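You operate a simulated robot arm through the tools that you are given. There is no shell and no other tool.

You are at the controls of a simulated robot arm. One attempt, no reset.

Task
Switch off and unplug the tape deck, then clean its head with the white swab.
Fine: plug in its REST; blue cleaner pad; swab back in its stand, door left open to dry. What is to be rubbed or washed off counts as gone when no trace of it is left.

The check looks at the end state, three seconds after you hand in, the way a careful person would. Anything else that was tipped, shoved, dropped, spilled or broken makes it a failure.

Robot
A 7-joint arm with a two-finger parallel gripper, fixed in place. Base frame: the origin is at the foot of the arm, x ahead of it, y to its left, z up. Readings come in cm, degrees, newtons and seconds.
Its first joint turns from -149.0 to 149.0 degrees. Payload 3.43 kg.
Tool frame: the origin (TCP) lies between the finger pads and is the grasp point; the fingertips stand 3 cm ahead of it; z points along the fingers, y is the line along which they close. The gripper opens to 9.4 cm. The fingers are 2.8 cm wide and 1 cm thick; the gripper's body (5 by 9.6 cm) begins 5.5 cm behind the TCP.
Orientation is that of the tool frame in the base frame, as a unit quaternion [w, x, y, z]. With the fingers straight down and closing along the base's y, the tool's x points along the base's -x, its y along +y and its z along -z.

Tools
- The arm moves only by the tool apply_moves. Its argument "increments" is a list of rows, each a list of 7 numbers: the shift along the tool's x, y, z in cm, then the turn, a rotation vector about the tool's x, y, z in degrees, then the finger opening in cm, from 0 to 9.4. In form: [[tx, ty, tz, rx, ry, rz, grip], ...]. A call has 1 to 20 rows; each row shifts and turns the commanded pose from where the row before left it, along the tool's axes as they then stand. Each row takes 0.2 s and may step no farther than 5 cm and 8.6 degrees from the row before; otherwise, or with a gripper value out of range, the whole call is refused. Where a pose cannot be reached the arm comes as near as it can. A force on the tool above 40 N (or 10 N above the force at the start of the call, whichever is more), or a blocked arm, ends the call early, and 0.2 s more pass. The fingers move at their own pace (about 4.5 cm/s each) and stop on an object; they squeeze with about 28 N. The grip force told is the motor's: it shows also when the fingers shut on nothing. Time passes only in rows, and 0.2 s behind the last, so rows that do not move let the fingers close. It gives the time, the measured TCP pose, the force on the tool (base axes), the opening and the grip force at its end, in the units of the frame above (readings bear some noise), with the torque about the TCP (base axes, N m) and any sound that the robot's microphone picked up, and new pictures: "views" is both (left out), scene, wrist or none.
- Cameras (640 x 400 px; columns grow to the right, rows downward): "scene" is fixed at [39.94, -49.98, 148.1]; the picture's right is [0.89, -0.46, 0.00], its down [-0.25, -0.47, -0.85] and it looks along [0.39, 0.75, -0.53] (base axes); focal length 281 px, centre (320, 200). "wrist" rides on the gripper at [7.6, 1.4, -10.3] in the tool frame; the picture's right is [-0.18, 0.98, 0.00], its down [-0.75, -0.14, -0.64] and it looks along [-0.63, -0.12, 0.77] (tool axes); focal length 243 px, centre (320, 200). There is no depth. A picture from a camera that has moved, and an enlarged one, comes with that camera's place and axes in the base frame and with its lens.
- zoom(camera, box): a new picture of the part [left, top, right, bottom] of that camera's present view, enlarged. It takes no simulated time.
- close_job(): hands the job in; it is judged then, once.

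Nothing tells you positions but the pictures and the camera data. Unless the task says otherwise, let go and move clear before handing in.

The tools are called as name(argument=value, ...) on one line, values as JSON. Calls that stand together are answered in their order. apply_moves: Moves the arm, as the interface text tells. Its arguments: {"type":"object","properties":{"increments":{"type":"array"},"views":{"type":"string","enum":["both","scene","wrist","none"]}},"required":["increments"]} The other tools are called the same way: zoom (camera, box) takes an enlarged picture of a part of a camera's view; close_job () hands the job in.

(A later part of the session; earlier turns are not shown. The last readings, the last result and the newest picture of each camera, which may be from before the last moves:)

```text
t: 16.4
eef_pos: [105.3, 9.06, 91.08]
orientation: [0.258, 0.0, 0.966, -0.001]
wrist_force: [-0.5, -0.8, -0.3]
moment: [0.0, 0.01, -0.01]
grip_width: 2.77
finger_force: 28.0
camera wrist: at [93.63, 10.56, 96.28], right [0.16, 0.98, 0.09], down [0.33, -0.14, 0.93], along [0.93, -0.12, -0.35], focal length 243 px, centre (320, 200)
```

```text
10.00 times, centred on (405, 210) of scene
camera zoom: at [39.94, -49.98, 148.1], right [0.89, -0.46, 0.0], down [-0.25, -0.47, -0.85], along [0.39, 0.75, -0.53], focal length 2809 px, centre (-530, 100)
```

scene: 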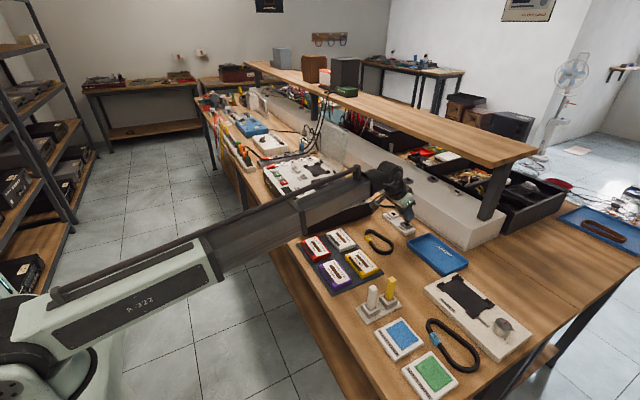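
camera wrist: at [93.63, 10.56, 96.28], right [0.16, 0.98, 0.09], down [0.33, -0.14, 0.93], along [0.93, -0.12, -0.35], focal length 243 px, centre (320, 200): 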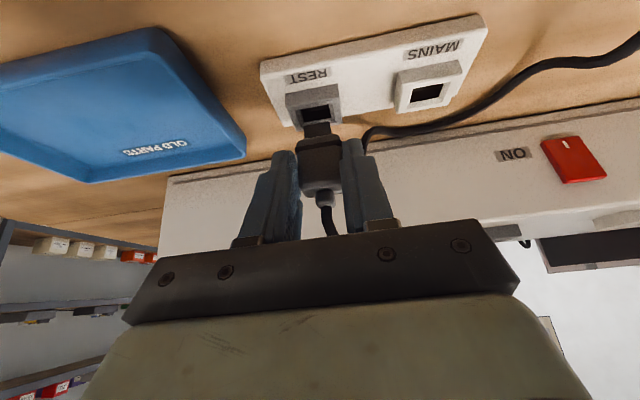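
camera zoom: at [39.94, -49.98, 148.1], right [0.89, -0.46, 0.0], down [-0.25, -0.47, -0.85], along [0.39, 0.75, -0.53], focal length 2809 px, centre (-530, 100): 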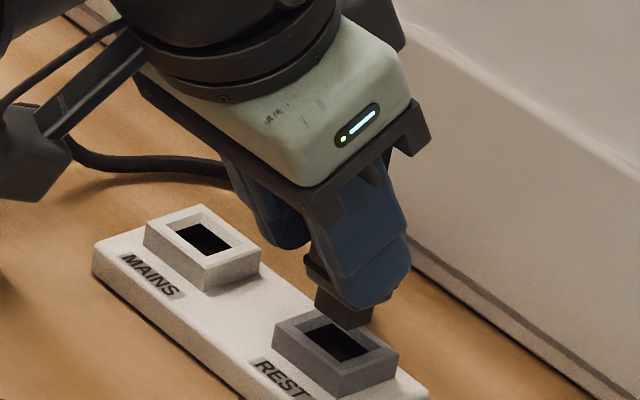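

It looks aligned. I'll lower into the hole in small steps, watching the force.

apply_moves(increments=[[0.2, 0, 0.346, 0, 0, 0, 0], [0.2, 0, 0.346, 0, 0, 0, 0], [0.2, 0, 0.346, 0, 0, 0, 0], [0.2, 0, 0.346, 0, 0, 0, 0], [0.2, 0, 0.346, 0, 0, 0, 0], [0, 0, 0, 0, 0, 0, 0]])

zoom(camera="wrist", box=[180, 60, 420, 240])

zoom(camera="scene", box=[380, 190, 430, 230])

```text
t: 17.8
eef_pos: [105.14, 8.96, 89.25]
orientation: [0.259, 0.0, 0.966, 0.0]
wrist_force: [0.4, 0.0, -0.3]
moment: [0.01, 0.01, 0.03]
grip_width: 2.8
finger_force: 27.5
camera wrist: at [93.58, 10.55, 94.31], right [0.16, 0.98, 0.09], down [0.33, -0.14, 0.93], along [0.93, -0.12, -0.35], focal length 243 px, centre (320, 200)
```

scene: 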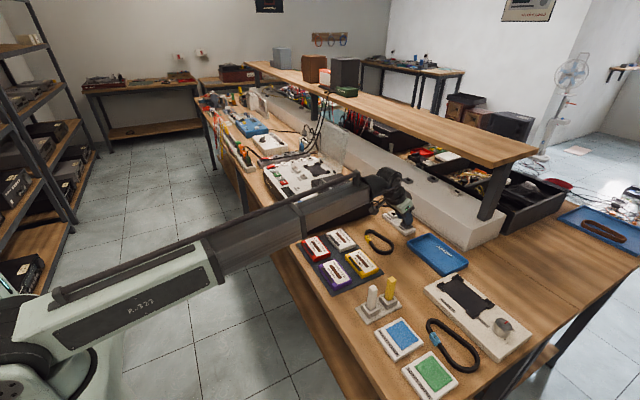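
wrist: 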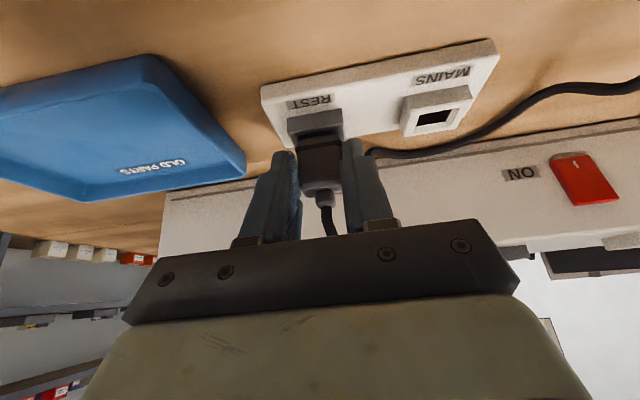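

```text
2.22 times, centred on (300, 150) of wrist
camera zoom: at [93.58, 10.55, 94.31], right [0.16, 0.98, 0.09], down [0.33, -0.14, 0.93], along [0.93, -0.12, -0.35], focal length 539 px, centre (364, 311)
```

zoom: 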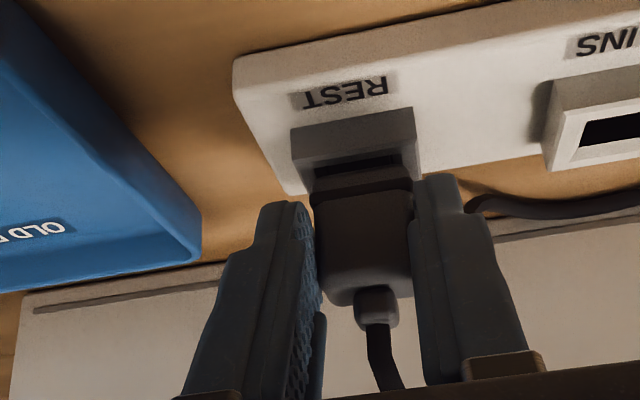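

```text
10.00 times, centred on (405, 210) of scene
camera zoom: at [39.94, -49.98, 148.1], right [0.89, -0.46, 0.0], down [-0.25, -0.47, -0.85], along [0.39, 0.75, -0.53], focal length 2809 px, centre (-530, 100)
```

zoom: 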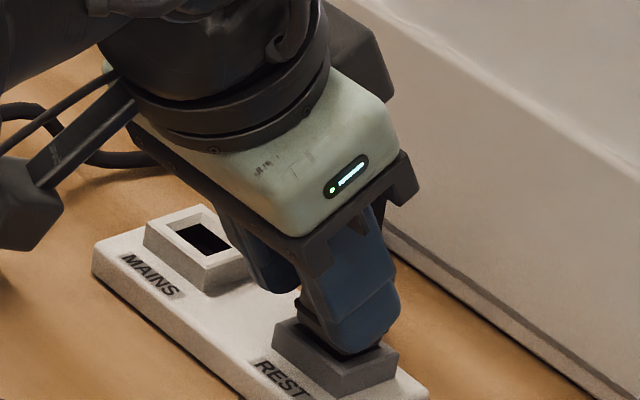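

The plug is entering the socket. I'll push down a little more until it seats.

apply_moves(increments=[[0.08, 0, 0.13, 0, 0, 0, 0], [0.05, 0, 0.087, 0, 0, 0, 0], [0.05, 0, 0.087, 0, 0, 0, 0], [0, 0, 0, 0, 0, 0, 0]], views="none")

zoom(camera="wrist", box=[220, 80, 420, 240])

```text
t: 18.8
eef_pos: [105.28, 9.04, 88.9]
orientation: [0.259, 0.0, 0.966, 0.0]
wrist_force: [0.6, -4.1, 22.3]
moment: [-0.03, -0.42, -0.05]
grip_width: 2.85
finger_force: 28.2
```

```text
2.50 times, centred on (320, 160) of wrist
camera zoom: at [93.62, 10.61, 94.02], right [0.16, 0.98, 0.09], down [0.33, -0.14, 0.93], along [0.93, -0.12, -0.34], focal length 606 px, centre (320, 300)
```

zoom: 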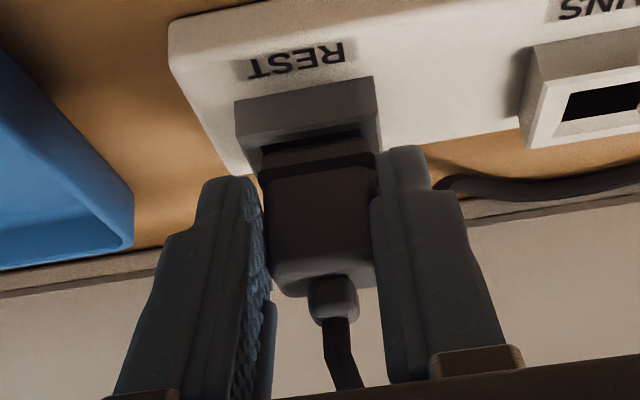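

Contact force shows it seated. I'll ease off, open the fingers and back straight out along the tool axis.

apply_moves(increments=[[-0.05, 0, -0.087, 0, 0, 0, 0], [0, 0, 0, 0, 0, 0, 4.6], [0, 0, 0, 0, 0, 0, 4.6], [0, 0, 0, 0, 0, 0, 4.6], [0, 0, -2, 0, 0, 0, 4.6], [0, 0, -3, 0, 0, 0, 4.6], [0, 0, -4, 0, 0, 0, 4.6], [0, 0, 0, 0, 0, 0, 4.6]])

zoom(camera="wrist", box=[220, 60, 420, 220])

zoom(camera="scene", box=[370, 185, 430, 235])

```text
t: 20.6
eef_pos: [100.69, 8.8, 96.51]
orientation: [0.259, 0.0, 0.966, 0.0]
wrist_force: [1.3, -1.0, 0.0]
moment: [-0.03, -0.02, -0.02]
grip_width: 4.57
finger_force: 0.0
camera wrist: at [88.98, 10.33, 101.72], right [0.16, 0.98, 0.09], down [0.33, -0.14, 0.93], along [0.93, -0.12, -0.35], focal length 243 px, centre (320, 200)
```

scene: 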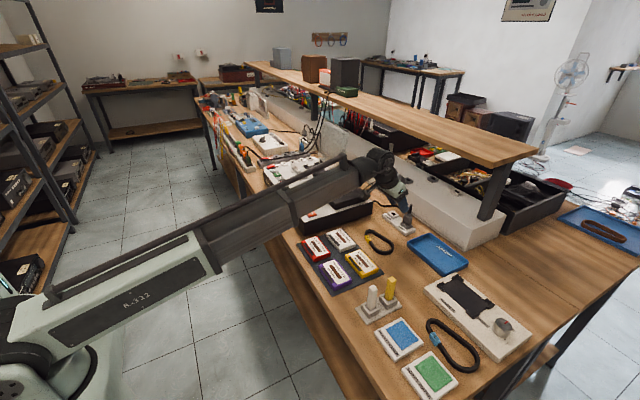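
wrist: 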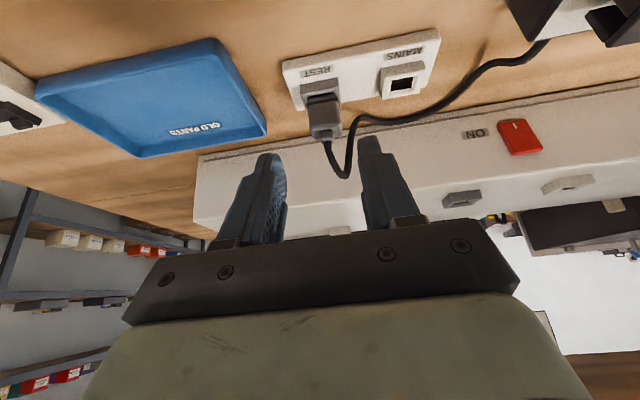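

```text
2.50 times, centred on (320, 140) of wrist
camera zoom: at [88.98, 10.33, 101.72], right [0.16, 0.98, 0.09], down [0.33, -0.14, 0.93], along [0.93, -0.12, -0.35], focal length 606 px, centre (320, 350)
```

zoom: 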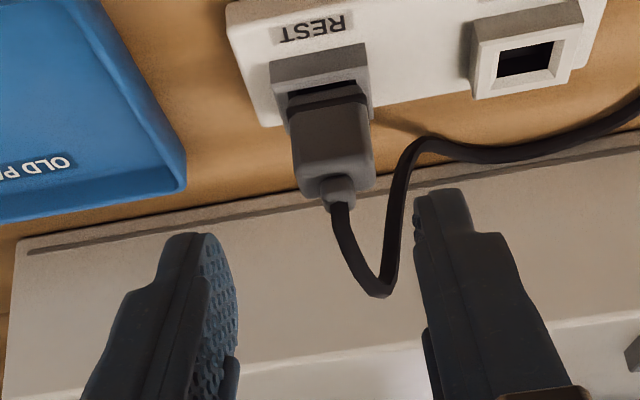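

```text
8.00 times, centred on (400, 210) of scene
camera zoom: at [39.94, -49.98, 148.1], right [0.89, -0.46, 0.0], down [-0.25, -0.47, -0.85], along [0.39, 0.75, -0.53], focal length 2247 px, centre (-320, 120)
```

zoom: 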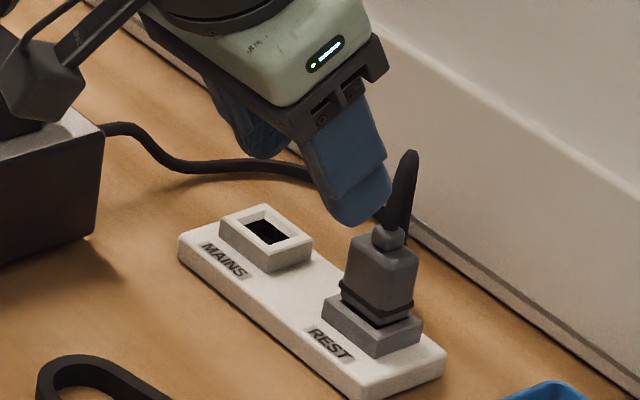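

The plug is seated in REST and MAINS is empty. Before picking up the swab, I'll test with an empty hand whether a 20° tilt reaches the head, and look at the head up close.

apply_moves(increments=[[1.35, 0, -3.67, 0, 0, 0, 4.6], [1.35, 0, -3.67, 0, 0, 0, 4.6], [1.35, 0, -3.67, 0, 0, 0, 4.6], [1.35, 0, -3.67, 0, 0, 0, 4.6], [0, 0, 0, 0, 5, 0, 4.6], [0, 0, 0, 0, 5, 0, 4.6], [0, 4.5, 0, 0, 0, 0, 4.6], [0, 4.5, 0, 0, 0, 0, 4.6], [0, 4.5, 0, 0, 0, 0, 4.6], [0, 4.5, 0, 0, 0, 0, 4.6], [0, 4.5, 0, 0, 0, 0, 4.6], [0, 4.5, 0, 0, 0, 0, 4.6], [0, 4.5, 0, 0, 0, 0, 4.6], [0, 4.5, 0, 0, 0, 0, 4.6], [0, 4.5, 0, 0, 0, 0, 4.6], [0, 4.5, 0, 0, 0, 0, 4.6], [0, 4.5, 0, 0, 0, 0, 4.6], [0, 0, 0, 0, 0, 0, 4.6]])

zoom(camera="wrist", box=[220, 60, 420, 220])

```text
t: 24.4
eef_pos: [89.11, 58.78, 106.88]
orientation: [0.174, 0.0, 0.985, 0.0]
wrist_force: [-0.7, 0.2, -0.3]
moment: [-0.01, -0.01, 0.01]
grip_width: 4.59
finger_force: 0.0
camera wrist: at [78.47, 60.36, 114.06], right [0.17, 0.98, 0.06], down [0.49, -0.14, 0.86], along [0.86, -0.12, -0.5], focal length 243 px, centre (320, 200)
```

scene: 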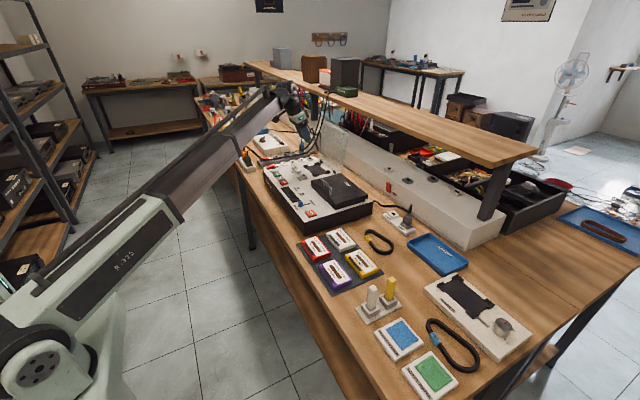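
wrist: 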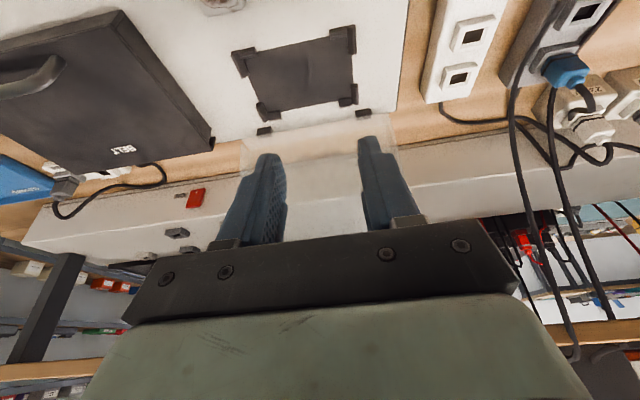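

```text
2.50 times, centred on (320, 140) of wrist
camera zoom: at [78.47, 60.36, 114.06], right [0.17, 0.98, 0.06], down [0.49, -0.14, 0.86], along [0.86, -0.12, -0.5], focal length 606 px, centre (320, 350)
```

zoom: 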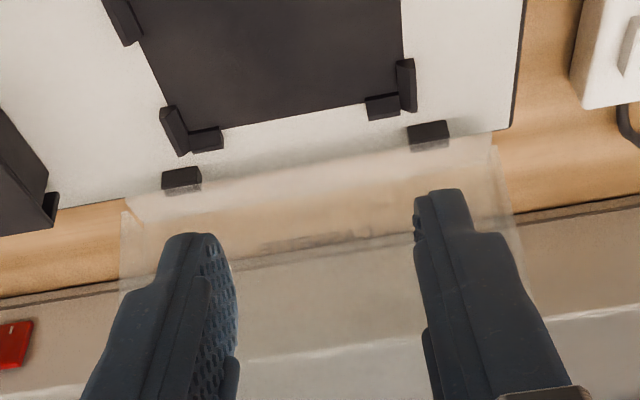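

apply_moves(increments=[[0, 0, 0, 0, 5, 0, 4.6], [0, 0, 0, 0, 5, 0, 4.6], [0, 0, 0, 0, 0, 0, 4.6]], views="none")

apply_moves(increments=[[3.13, 0, 0.46, 0, 0, 0, 4.6], [3.13, 0, 0.46, 0, 0, 0, 4.6], [3.13, 0, 0.46, 0, 0, 0, 4.6], [0, 0, 0, 0, 0, 0, 4.6]])

zoom(camera="wrist", box=[220, 0, 420, 160])

```text
t: 25.2
eef_pos: [88.99, 58.61, 106.64]
orientation: [0.088, 0.0, 0.996, 0.0]
wrist_force: [0.5, -0.6, 0.4]
moment: [-0.01, -0.01, 0.01]
grip_width: 4.59
finger_force: 0.0
```

```text
t: 26.2
eef_pos: [79.81, 58.73, 103.85]
orientation: [0.088, 0.0, 0.996, -0.001]
wrist_force: [0.1, 0.4, 0.3]
moment: [-0.01, -0.01, -0.01]
grip_width: 4.6
finger_force: 0.0
camera wrist: at [70.58, 60.26, 112.83], right [0.18, 0.98, 0.03], down [0.63, -0.14, 0.76], along [0.75, -0.12, -0.65], focal length 243 px, centre (320, 200)
```

scene: 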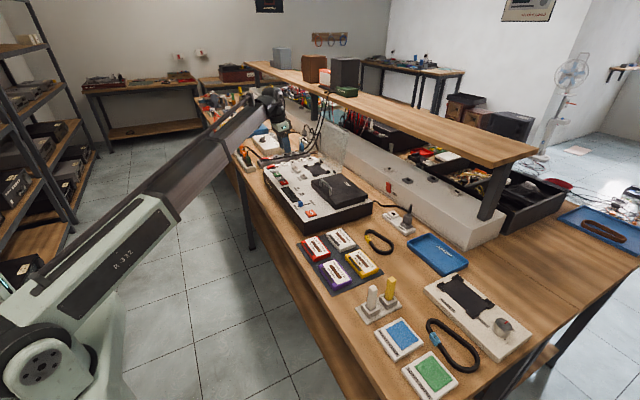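
wrist: 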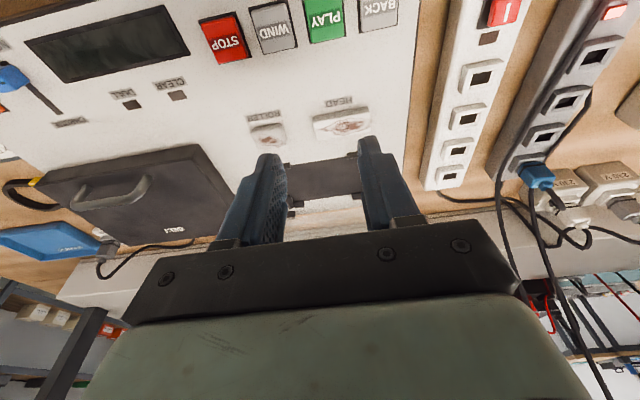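

```text
2.50 times, centred on (320, 80) of wrist
camera zoom: at [70.58, 60.26, 112.83], right [0.18, 0.98, 0.03], down [0.63, -0.14, 0.76], along [0.75, -0.12, -0.65], focal length 606 px, centre (320, 500)
```

zoom: 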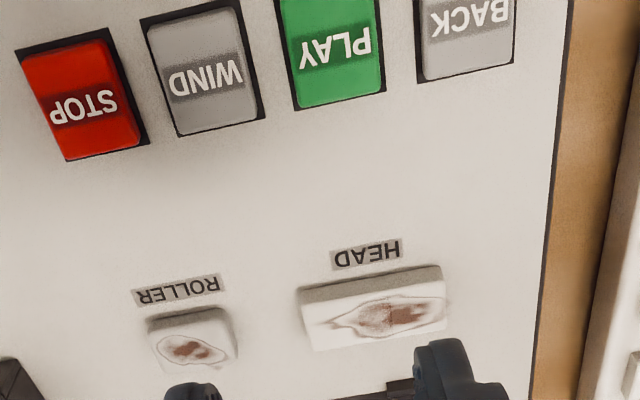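

The head's top centre is at about (85.4, 61, 90.5). I'll check that the rubbing pose (TCP z≈97.5, tilt 10°) can be reached here.

apply_moves(increments=[[-1.44, 0.8, 2.4, 0, 0, 0, 4.6], [-1.44, 0.8, 2.4, 0, 0, 0, 4.6], [-1.44, 0.7, 2.36, 0, 0, 0, 4.6], [0, 0, 0, 0, 0, 0, 4.6]], views="scene")

zoom(camera="scene", box=[260, 130, 360, 200])

```text
t: 27.2
eef_pos: [85.32, 61.21, 97.4]
orientation: [0.087, 0.0, 0.996, -0.001]
wrist_force: [-0.8, -0.1, -0.9]
moment: [-0.02, 0.0, -0.02]
grip_width: 4.62
finger_force: 0.0
```

scene: 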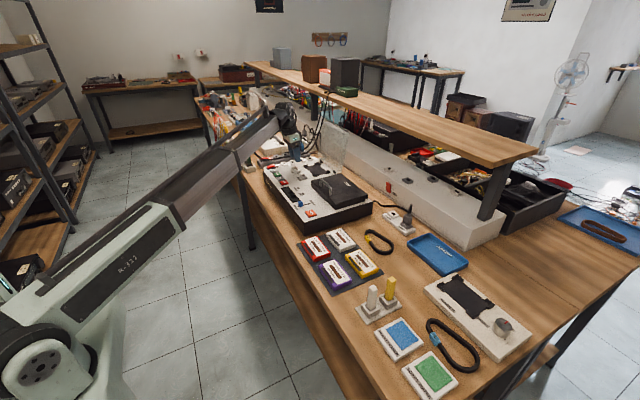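

```text
5.71 times, centred on (310, 165) of scene
camera zoom: at [39.94, -49.98, 148.1], right [0.89, -0.46, 0.0], down [-0.25, -0.47, -0.85], along [0.39, 0.75, -0.53], focal length 1605 px, centre (377, 400)
```

zoom: 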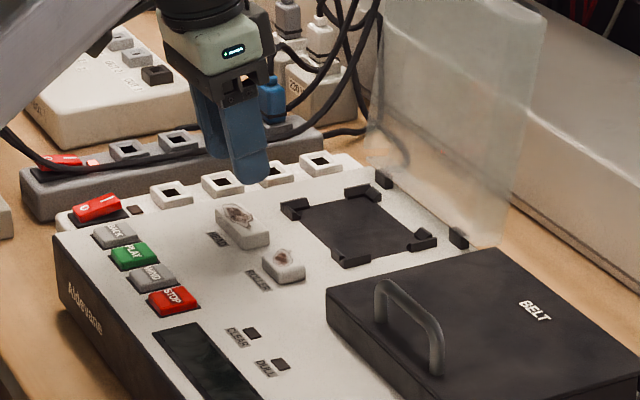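

That works at 10°. I'll check whether straight down works too, which would be the simplest.

apply_moves(increments=[[0, 0, 0, 0, 5, 0, 4.6], [0, 0, 0, 0, 5, 0, 4.6], [0, 0, 0, 0, 0, 0, 4.6]], views="none")

```text
t: 28.0
eef_pos: [85.31, 60.97, 97.3]
orientation: [0.0, 0.0, 1.0, 0.001]
wrist_force: [-0.7, 0.1, -0.1]
moment: [0.02, 0.02, 0.03]
grip_width: 4.6
finger_force: 0.1
```

Straight down reaches the head as well, so I'll use that orientation throughout. Now travelling to the swab stand above everything.

apply_moves(increments=[[0, 0, -3, 0, 0, 0, 5], [0, 0, -3, 0, 0, 0, 5], [0.3, -4.5, 0, 0, 0, 0, 5], [0.3, -4.5, 0, 0, 0, 0, 5], [0.3, -4.5, 0, 0, 0, 0, 5], [0.3, -4.5, 0, 0, 0, 0, 5], [0.3, -4.5, 0, 0, 0, 0, 5], [0.3, -4.5, 0, 0, 0, 0, 5], [0.3, -4.5, 0, 0, 0, 0, 5], [0.3, -4.5, 0, 0, 0, 0, 5], [0.3, -4.5, 0, 0, 0, 0, 5], [0.3, -4.5, 0, 0, 0, 0, 5], [0.3, -4.5, 0, 0, 0, 0, 5], [0.3, -4.5, 0, 0, 0, 0, 5], [0.3, -4.5, 0, 0, 0, 0, 5], [0.3, -4.5, 0, 0, 0, 0, 5], [0.3, -4.5, 0, 0, 0, 0, 5], [0.3, -4.5, 0, 0, 0, 0, 5], [0, 0, 0, 0, 0, 0, 5]])

zoom(camera="scene", box=[260, 130, 360, 200])

```text
t: 32.0
eef_pos: [80.94, -11.07, 103.36]
orientation: [0.0, 0.001, 1.0, 0.001]
wrist_force: [-0.3, -0.5, 0.0]
moment: [0.05, 0.02, 0.04]
grip_width: 4.98
finger_force: 0.0
camera wrist: at [73.34, -9.64, 113.69], right [0.18, 0.98, 0.0], down [0.75, -0.14, 0.64], along [0.63, -0.12, -0.77], focal length 243 px, centre (320, 200)
```

scene: 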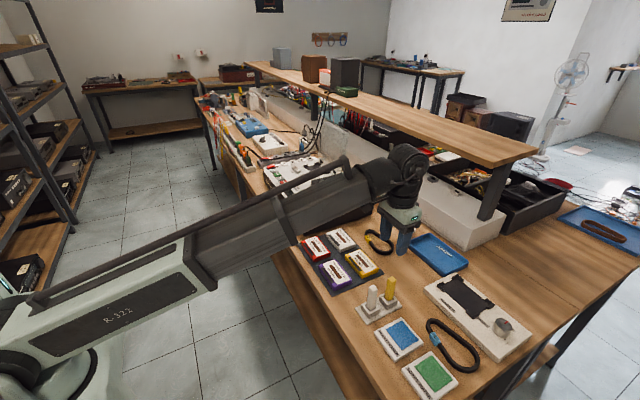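
wrist: 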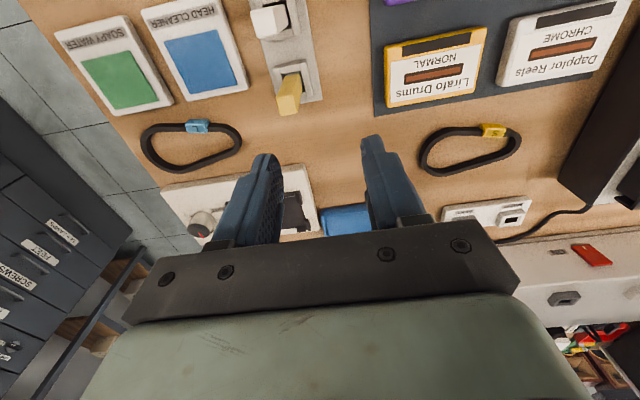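

```text
5.71 times, centred on (310, 165) of scene
camera zoom: at [39.94, -49.98, 148.1], right [0.89, -0.46, 0.0], down [-0.25, -0.47, -0.85], along [0.39, 0.75, -0.53], focal length 1605 px, centre (377, 400)
```

zoom: 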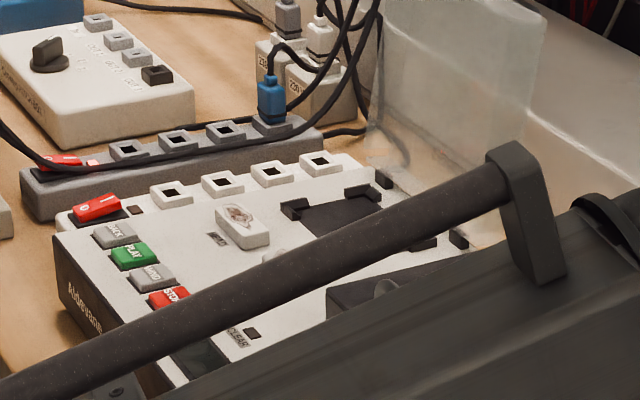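

The white swab's top is confirmed at (74.0, -13.4). I'll move above it.

apply_moves(increments=[[3.5, -1.2, 1.5, 0, 0, 0, 5], [3.45, -1.15, 1.5, 0, 0, 0, 5], [0, 0, 0, 0, 0, 0, 5]])

zoom(camera="wrist", box=[200, 40, 440, 240])

zoom(camera="scene", box=[340, 250, 440, 330])

```text
t: 32.8
eef_pos: [73.84, -13.58, 100.33]
orientation: [0.0, 0.001, 1.0, 0.0]
wrist_force: [-0.4, 1.0, 0.3]
moment: [-0.01, -0.01, 0.02]
grip_width: 5.01
finger_force: 0.0
camera wrist: at [66.26, -12.13, 110.79], right [0.18, 0.98, 0.0], down [0.75, -0.14, 0.64], along [0.63, -0.12, -0.77], focal length 243 px, centre (320, 200)
```

scene: 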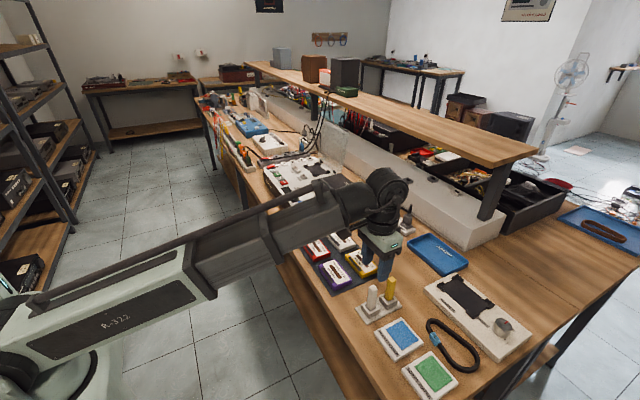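
wrist: 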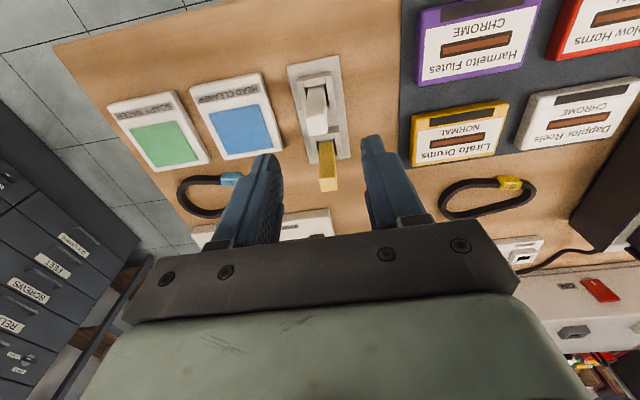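

```text
2.00 times, centred on (320, 140) of wrist
camera zoom: at [66.26, -12.13, 110.79], right [0.18, 0.98, 0.0], down [0.75, -0.14, 0.64], along [0.63, -0.12, -0.77], focal length 485 px, centre (320, 320)
```

zoom: 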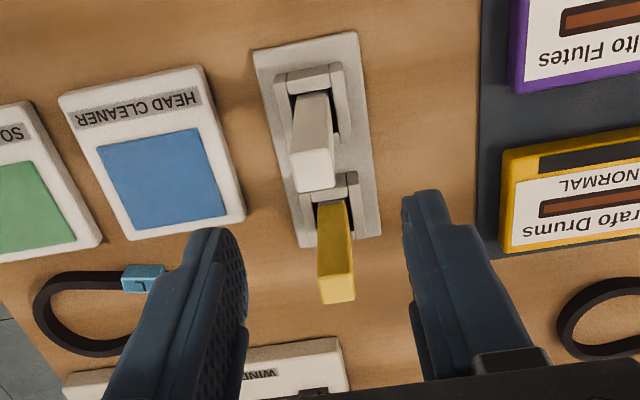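

```text
5.00 times, centred on (390, 290) of scene
camera zoom: at [39.94, -49.98, 148.1], right [0.89, -0.46, 0.0], down [-0.25, -0.47, -0.85], along [0.39, 0.75, -0.53], focal length 1405 px, centre (-30, -250)
```

zoom: 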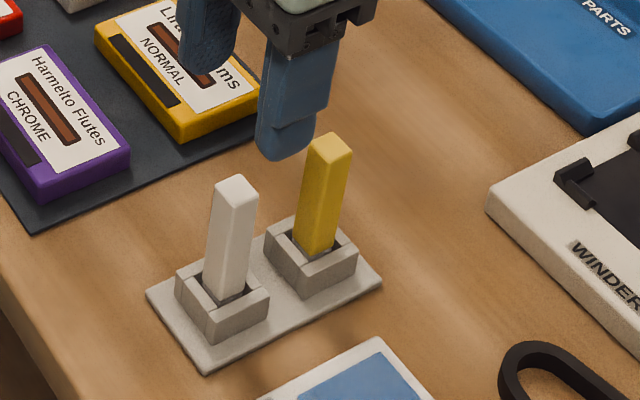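

The swab is about 0.2 cm to -y of the hand's centre plane. I'll correct that and descend with the fingers straddling the handle.

apply_moves(increments=[[-0.1, -0.2, 2.5, 0, 0, 0, 5], [0, 0, 2.5, 0, 0, 0, 5], [0, 0, 2.5, 0, 0, 0, 5], [0, 0, 2.6, 0, 0, 0, 5], [0, 0, 0, 0, 0, 0, 5]])

zoom(camera="wrist", box=[220, 80, 420, 240])

zoom(camera="scene", box=[340, 250, 440, 330])

```text
t: 34.0
eef_pos: [73.85, -13.87, 90.19]
orientation: [0.0, 0.0, 1.0, 0.0]
wrist_force: [0.1, -0.2, -1.0]
moment: [0.01, 0.02, 0.02]
grip_width: 4.99
finger_force: 0.0
camera wrist: at [66.19, -12.39, 100.52], right [0.18, 0.98, 0.0], down [0.75, -0.14, 0.64], along [0.63, -0.12, -0.77], focal length 243 px, centre (320, 200)
```

scene: 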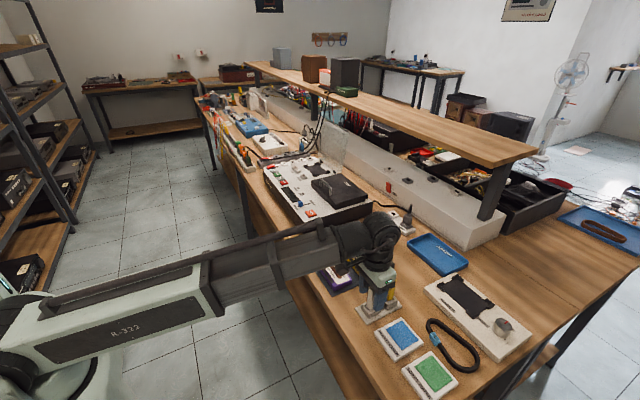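
wrist: 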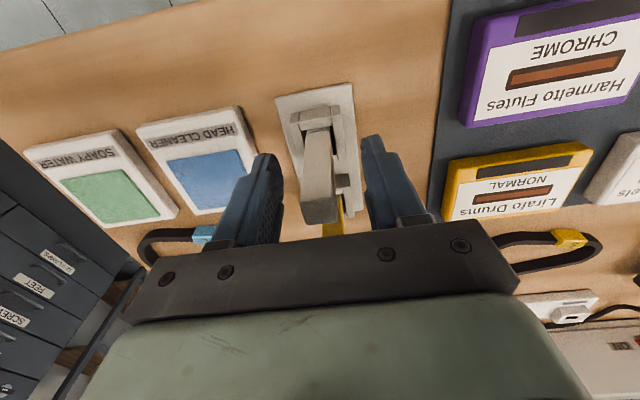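

```text
2.50 times, centred on (320, 160) of wrist
camera zoom: at [66.19, -12.39, 100.52], right [0.18, 0.98, 0.0], down [0.75, -0.14, 0.64], along [0.63, -0.12, -0.77], focal length 606 px, centre (320, 300)
```

zoom: 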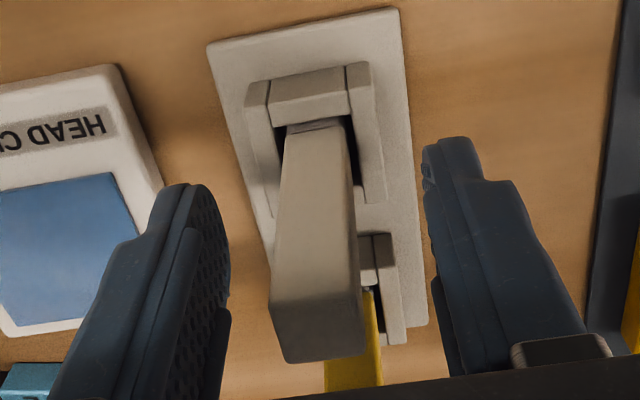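

```text
5.00 times, centred on (390, 290) of scene
camera zoom: at [39.94, -49.98, 148.1], right [0.89, -0.46, 0.0], down [-0.25, -0.47, -0.85], along [0.39, 0.75, -0.53], focal length 1405 px, centre (-30, -250)
```

zoom: 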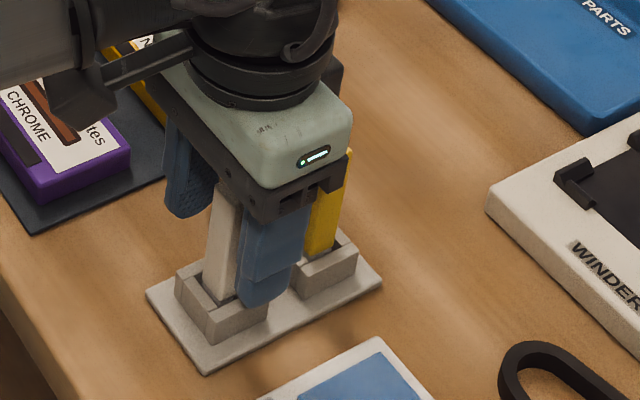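

The handle is between the pads, so I'll close.

apply_moves(increments=[[0, 0, 0, 0, 0, 0, 3], [0, 0, 0, 0, 0, 0, 1.5], [0, 0, 0, 0, 0, 0, 0], [0, 0, 0, 0, 0, 0, 0]], views="wrist")

zoom(camera="wrist", box=[220, 80, 420, 240])

```text
t: 35.0
eef_pos: [73.78, -13.81, 90.14]
orientation: [0.0, 0.001, 1.0, 0.0]
wrist_force: [0.3, -0.6, -0.3]
moment: [0.03, 0.0, -0.03]
grip_width: 1.61
finger_force: 28.0
camera wrist: at [66.19, -12.39, 100.56], right [0.18, 0.98, 0.0], down [0.75, -0.14, 0.64], along [0.63, -0.12, -0.77], focal length 243 px, centre (320, 200)
```

wrist: 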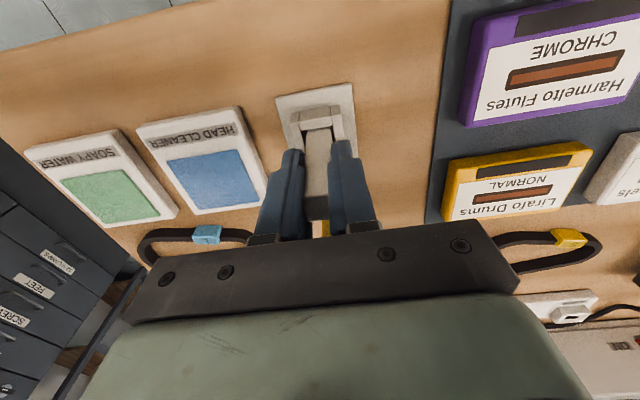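

```text
2.50 times, centred on (320, 160) of wrist
camera zoom: at [66.19, -12.39, 100.56], right [0.18, 0.98, 0.0], down [0.75, -0.14, 0.64], along [0.63, -0.12, -0.77], focal length 606 px, centre (320, 300)
```

zoom: 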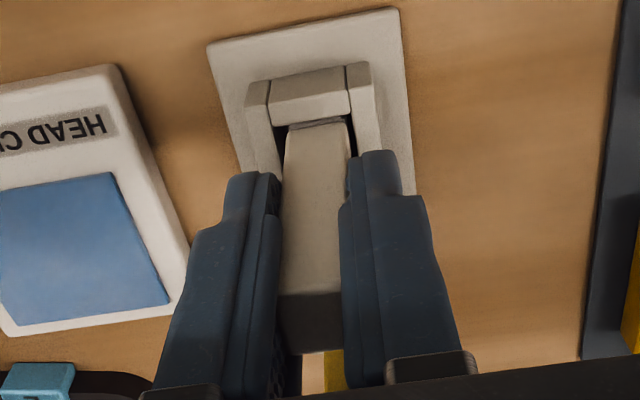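

The swab is gripped at 1.6 cm. I'll lift it straight up 9.5 cm.

apply_moves(increments=[[0, 0, -0.5, 0, 0, 0, 0], [0, 0, -1, 0, 0, 0, 0], [0, 0, -2, 0, 0, 0, 0], [0, 0, -3, 0, 0, 0, 0], [0, 0, -3, 0, 0, 0, 0], [0, 0, 0, 0, 0, 0, 0]])

zoom(camera="wrist", box=[180, 60, 420, 240])

zoom(camera="scene", box=[340, 230, 460, 330])

```text
t: 36.4
eef_pos: [73.88, -13.75, 99.73]
orientation: [-0.001, 0.0, 1.0, 0.0]
wrist_force: [0.4, 0.0, 0.4]
moment: [0.02, -0.04, -0.02]
grip_width: 1.61
finger_force: 28.1
camera wrist: at [66.36, -12.17, 110.11], right [0.18, 0.98, 0.0], down [0.75, -0.14, 0.64], along [0.63, -0.12, -0.77], focal length 243 px, centre (320, 200)
```

scene: 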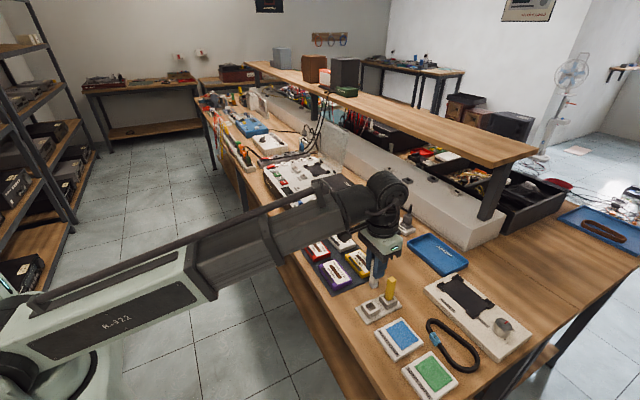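
wrist: 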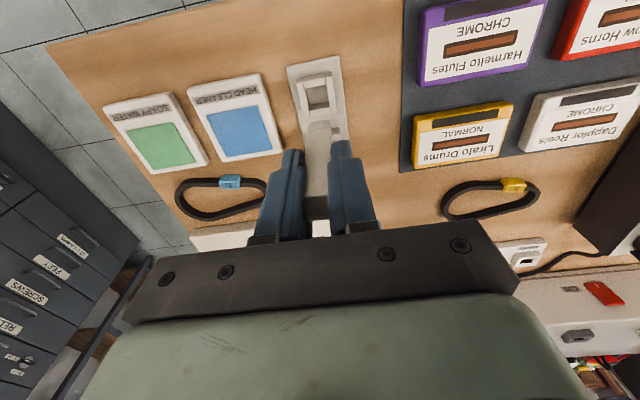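

```text
2.22 times, centred on (300, 150) of wrist
camera zoom: at [66.36, -12.17, 110.11], right [0.18, 0.98, 0.0], down [0.75, -0.14, 0.64], along [0.63, -0.12, -0.77], focal length 539 px, centre (364, 311)
```

zoom: 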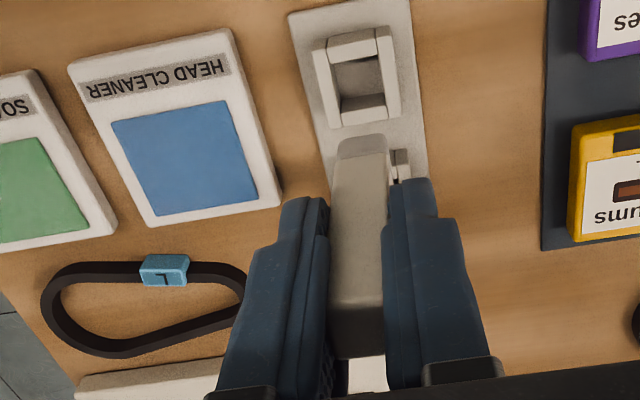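

```text
4.00 times, centred on (400, 280) of scene
camera zoom: at [39.94, -49.98, 148.1], right [0.89, -0.46, 0.0], down [-0.25, -0.47, -0.85], along [0.39, 0.75, -0.53], focal length 1124 px, centre (0, -120)
```

zoom: 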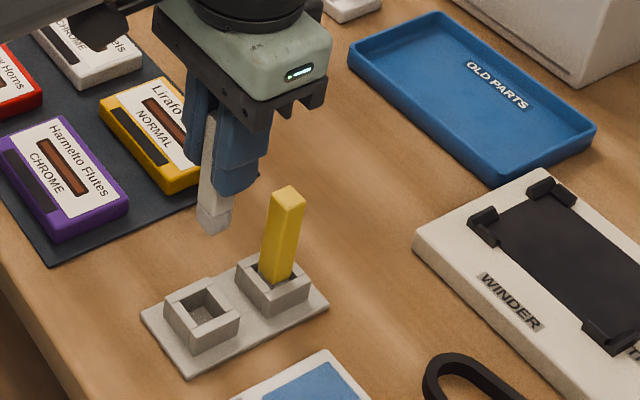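

The swab is out, its tip about 7.7 cm below the TCP. Next I'll move it over the blue HEAD CLEANER pad at about (76.6, -23.2) and come partway down.

apply_moves(increments=[[0, -3.1, 0, 0, 0, 0, 0], [-1.3, -3.1, 0, 0, 0, 0, 0], [-1.4, -3.2, 0, 0, 0, 0, 0], [0, 0, 2.5, 0, 0, 0, 0], [0, 0, 2.5, 0, 0, 0, 0], [0, 0, 1.5, 0, 0, 0, 0], [0, 0, 0, 0, 0, 0, 0]])

zoom(camera="wrist", box=[180, 60, 420, 240])

zoom(camera="scene", box=[350, 270, 450, 360])

```text
t: 38.0
eef_pos: [76.74, -23.02, 92.98]
orientation: [0.0, 0.0, 1.0, 0.0]
wrist_force: [0.6, 0.0, 0.2]
moment: [0.0, 0.04, 0.0]
grip_width: 1.59
finger_force: 27.6
camera wrist: at [68.99, -21.59, 103.46], right [0.18, 0.98, 0.0], down [0.75, -0.14, 0.64], along [0.63, -0.12, -0.77], focal length 243 px, centre (320, 200)
```

scene: 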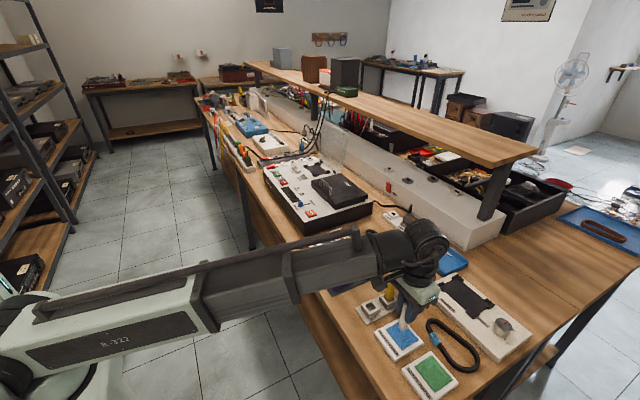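
wrist: 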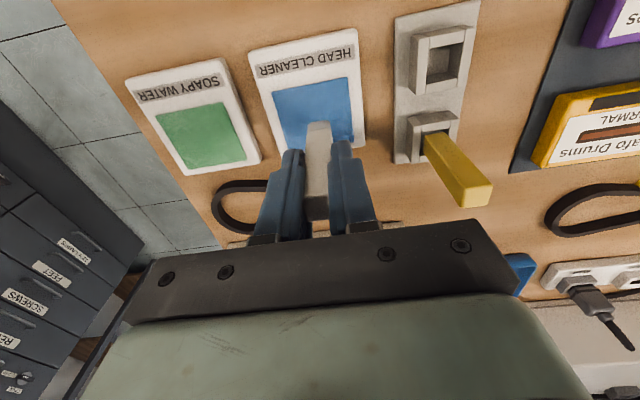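

```text
2.22 times, centred on (300, 150) of wrist
camera zoom: at [68.99, -21.59, 103.46], right [0.18, 0.98, 0.0], down [0.75, -0.14, 0.64], along [0.63, -0.12, -0.77], focal length 539 px, centre (364, 311)
```

zoom: 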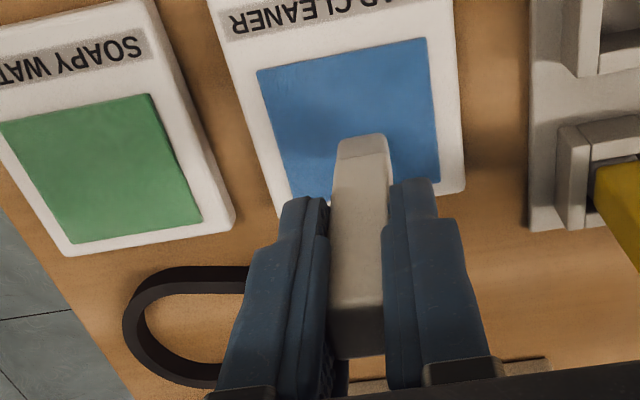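

```text
4.44 times, centred on (400, 315) of scene
camera zoom: at [39.94, -49.98, 148.1], right [0.89, -0.46, 0.0], down [-0.25, -0.47, -0.85], along [0.39, 0.75, -0.53], focal length 1248 px, centre (-36, -311)
```

zoom: 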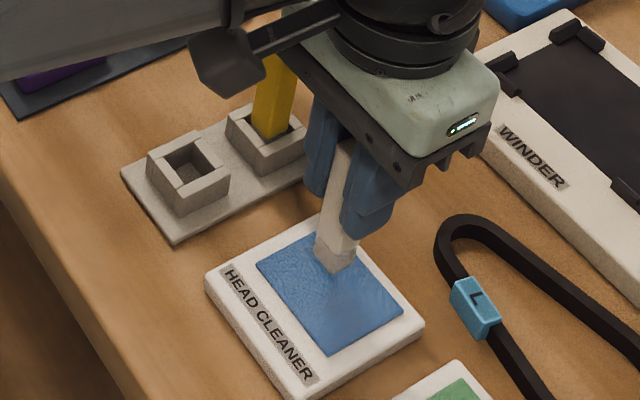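

The tip hangs above the middle of the blue pad. I'll lower it to light contact.

apply_moves(increments=[[0, 0, 1.0, 0, 0, 0, 0], [0, 0, 0.3, 0, 0, 0, 0], [0, 0, 0.2, 0, 0, 0, 0], [0, 0, 0.2, 0, 0, 0, 0]], views="none")

zoom(camera="scene", box=[370, 290, 440, 350])

```text
t: 39.0
eef_pos: [76.44, -22.9, 91.62]
orientation: [0.0, 0.0, 1.0, 0.0]
wrist_force: [-0.4, 0.2, -0.8]
moment: [-0.01, 0.01, 0.01]
grip_width: 1.63
finger_force: 28.1
```

```text
6.67 times, centred on (405, 320) of scene
camera zoom: at [39.94, -49.98, 148.1], right [0.89, -0.46, 0.0], down [-0.25, -0.47, -0.85], along [0.39, 0.75, -0.53], focal length 1873 px, centre (-247, -600)
```

zoom: 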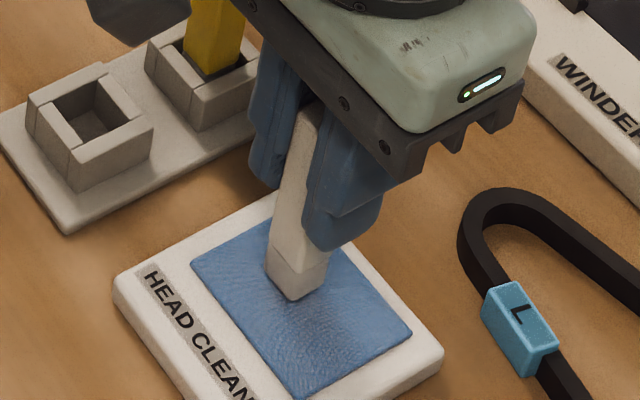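

apply_moves(increments=[[0, 0, 0.2, 0, 0, 0, 0], [0, 0, 0.2, 0, 0, 0, 0], [0, 0, 0.2, 0, 0, 0, 0]], views="none")

zoom(camera="scene", box=[370, 290, 440, 350])

```text
t: 39.8
eef_pos: [76.32, -23.03, 91.12]
orientation: [0.001, 0.0, 1.0, -0.001]
wrist_force: [2.5, 2.1, 23.1]
moment: [0.16, -0.08, 0.01]
grip_width: 1.65
finger_force: 27.7
```

```text
6.67 times, centred on (405, 320) of scene
camera zoom: at [39.94, -49.98, 148.1], right [0.89, -0.46, 0.0], down [-0.25, -0.47, -0.85], along [0.39, 0.75, -0.53], focal length 1873 px, centre (-247, -600)
```

zoom: 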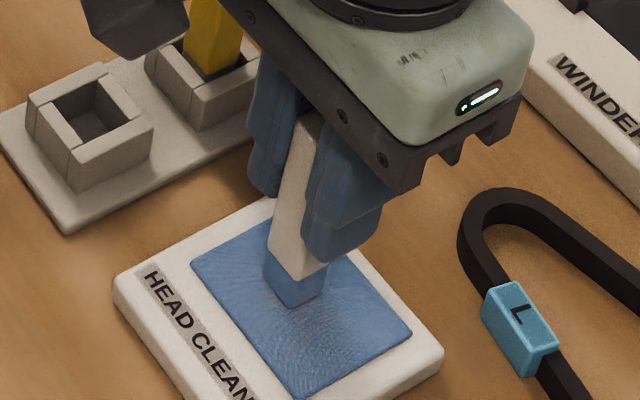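

The tip has turned blue, so it's loaded with cleaner. I'll lift and carry it towards the head along x≈79, clear of the swabs and the belt-cover handle.

apply_moves(increments=[[0, 0, -0.5, 0, 0, 0, 0], [0, 0, -2, 0, 0, 0, 0], [0, 0, -3, 0, 0, 0, 0], [-0.9, 0, -3.3, 0, 0, 0, 0], [-0.9, 0, -3.2, 0, 0, 0, 0], [-0.9, 0, 0, 0, 0, 0, 0], [0, 4, 0, 0, 0, 0, 0], [0, 4, 0, 0, 0, 0, 0], [0, 4, 0, 0, 0, 0, 0], [0, 4, 0, 0, 0, 0, 0], [0, 4, 0, 0, 0, 0, 0], [0, 4, 0, 0, 0, 0, 0], [0, 4, 0, 0, 0, 0, 0], [0, 4, 0, 0, 0, 0, 0], [0, 4, 0, 0, 0, 0, 0], [0, 4, 0, 0, 0, 0, 0], [0, 0, 0, 0, 0, 0, 0]])

zoom(camera="wrist", box=[220, 60, 420, 240])

zoom(camera="scene", box=[350, 270, 470, 360])

```text
t: 43.4
eef_pos: [79.3, 16.9, 102.53]
orientation: [0.0, 0.0, 1.0, 0.0]
wrist_force: [0.9, -0.2, -0.6]
moment: [-0.04, -0.02, 0.01]
grip_width: 1.62
finger_force: 27.7
camera wrist: at [71.69, 18.43, 112.96], right [0.18, 0.98, 0.0], down [0.75, -0.14, 0.64], along [0.63, -0.12, -0.77], focal length 243 px, centre (320, 200)
```

scene: 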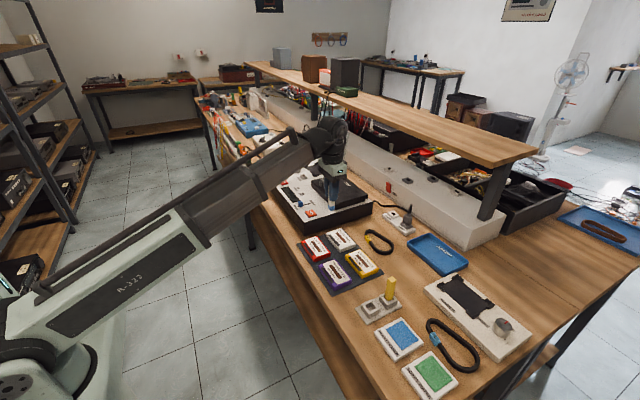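
wrist: 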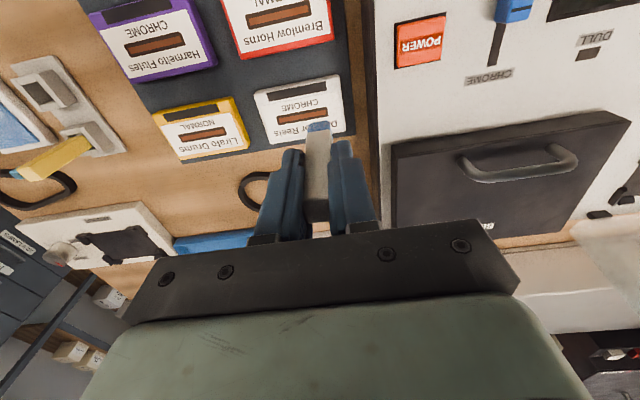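

```text
2.22 times, centred on (320, 150) of wrist
camera zoom: at [71.69, 18.43, 112.96], right [0.18, 0.98, 0.0], down [0.75, -0.14, 0.64], along [0.63, -0.12, -0.77], focal length 539 px, centre (320, 311)
```

zoom: 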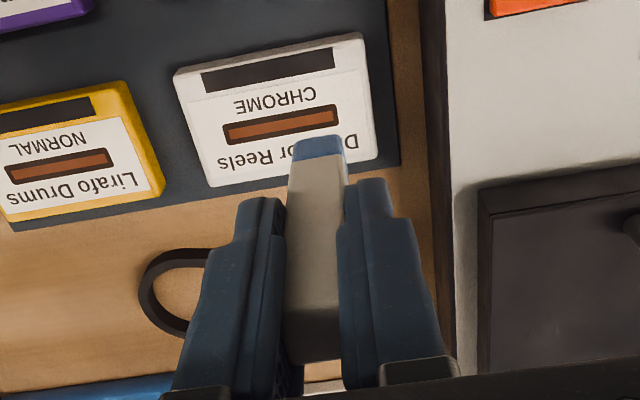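

```text
4.44 times, centred on (410, 315) of scene
camera zoom: at [39.94, -49.98, 148.1], right [0.89, -0.46, 0.0], down [-0.25, -0.47, -0.85], along [0.39, 0.75, -0.53], focal length 1248 px, centre (-80, -311)
```

zoom: 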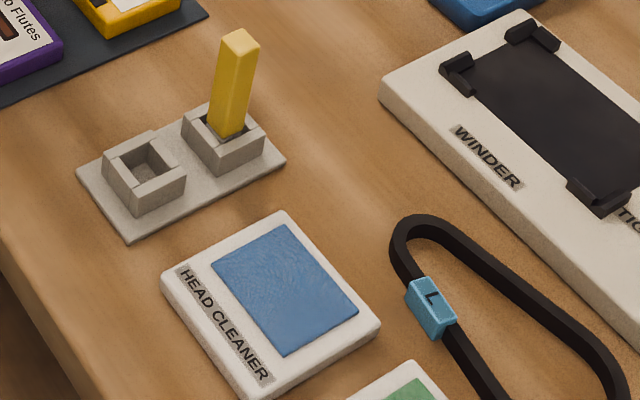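

The tip is visibly wetted blue. I'll continue to above the head.

apply_moves(increments=[[0, 4, 0, 0, 0, 0, 0], [0, 4, 0, 0, 0, 0, 0], [0, 4, 0, 0, 0, 0, 0], [0, 4, 0, 0, 0, 0, 0], [0, 4, 0, 0, 0, 0, 0], [0, 4, 0, 0, 0, 0, 0], [0, 4, 0, 0, 0, 0, 0], [0, 4, 0, 0, 0, 0, 0], [0, 4, 0, 0, 0, 0, 0], [-1, 4, 0, 0, 0, 0, 0], [-1.5, 4, 0, 0, 0, 0, 0], [-1.8, 0.1, 0, 0, 0, 0, 0], [-1.8, 0, 0, 0, 0, 0, 0], [0, 0, 1.5, 0, 0, 0, 0], [0, 0, 0, 0, 0, 0, 0]])

zoom(camera="wrist", box=[220, 60, 420, 220])

zoom(camera="scene", box=[270, 135, 340, 190])

```text
t: 46.6
eef_pos: [85.03, 60.93, 101.48]
orientation: [0.0, -0.001, 1.0, -0.001]
wrist_force: [0.3, -0.3, 0.2]
moment: [0.03, 0.03, 0.01]
grip_width: 1.62
finger_force: 27.6
camera wrist: at [77.52, 62.43, 111.72], right [0.18, 0.98, 0.0], down [0.75, -0.14, 0.64], along [0.63, -0.12, -0.77], focal length 243 px, centre (320, 200)
```

scene: 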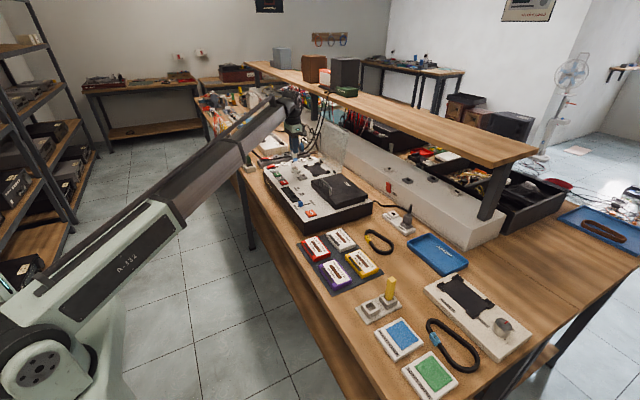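
wrist: 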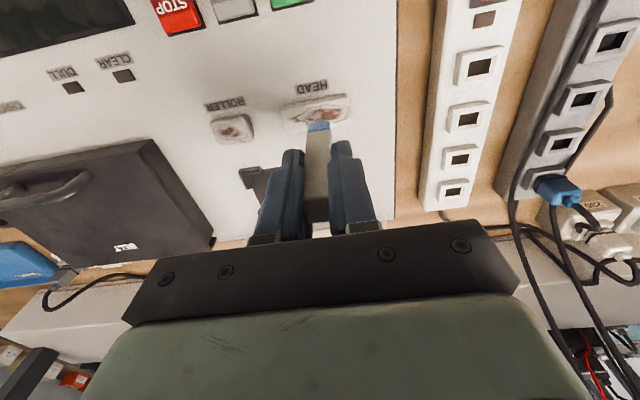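

```text
2.50 times, centred on (320, 140) of wrist
camera zoom: at [77.52, 62.43, 111.72], right [0.18, 0.98, 0.0], down [0.75, -0.14, 0.64], along [0.63, -0.12, -0.77], focal length 606 px, centre (320, 350)
```

zoom: 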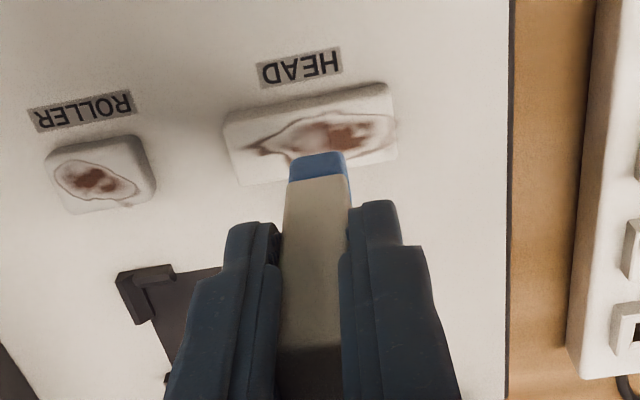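

```text
7.27 times, centred on (305, 162) of scene
camera zoom: at [39.94, -49.98, 148.1], right [0.89, -0.46, 0.0], down [-0.25, -0.47, -0.85], along [0.39, 0.75, -0.53], focal length 2043 px, centre (429, 473)
```

zoom: 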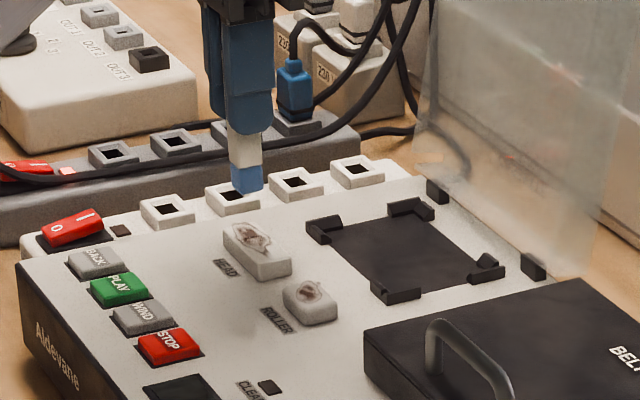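

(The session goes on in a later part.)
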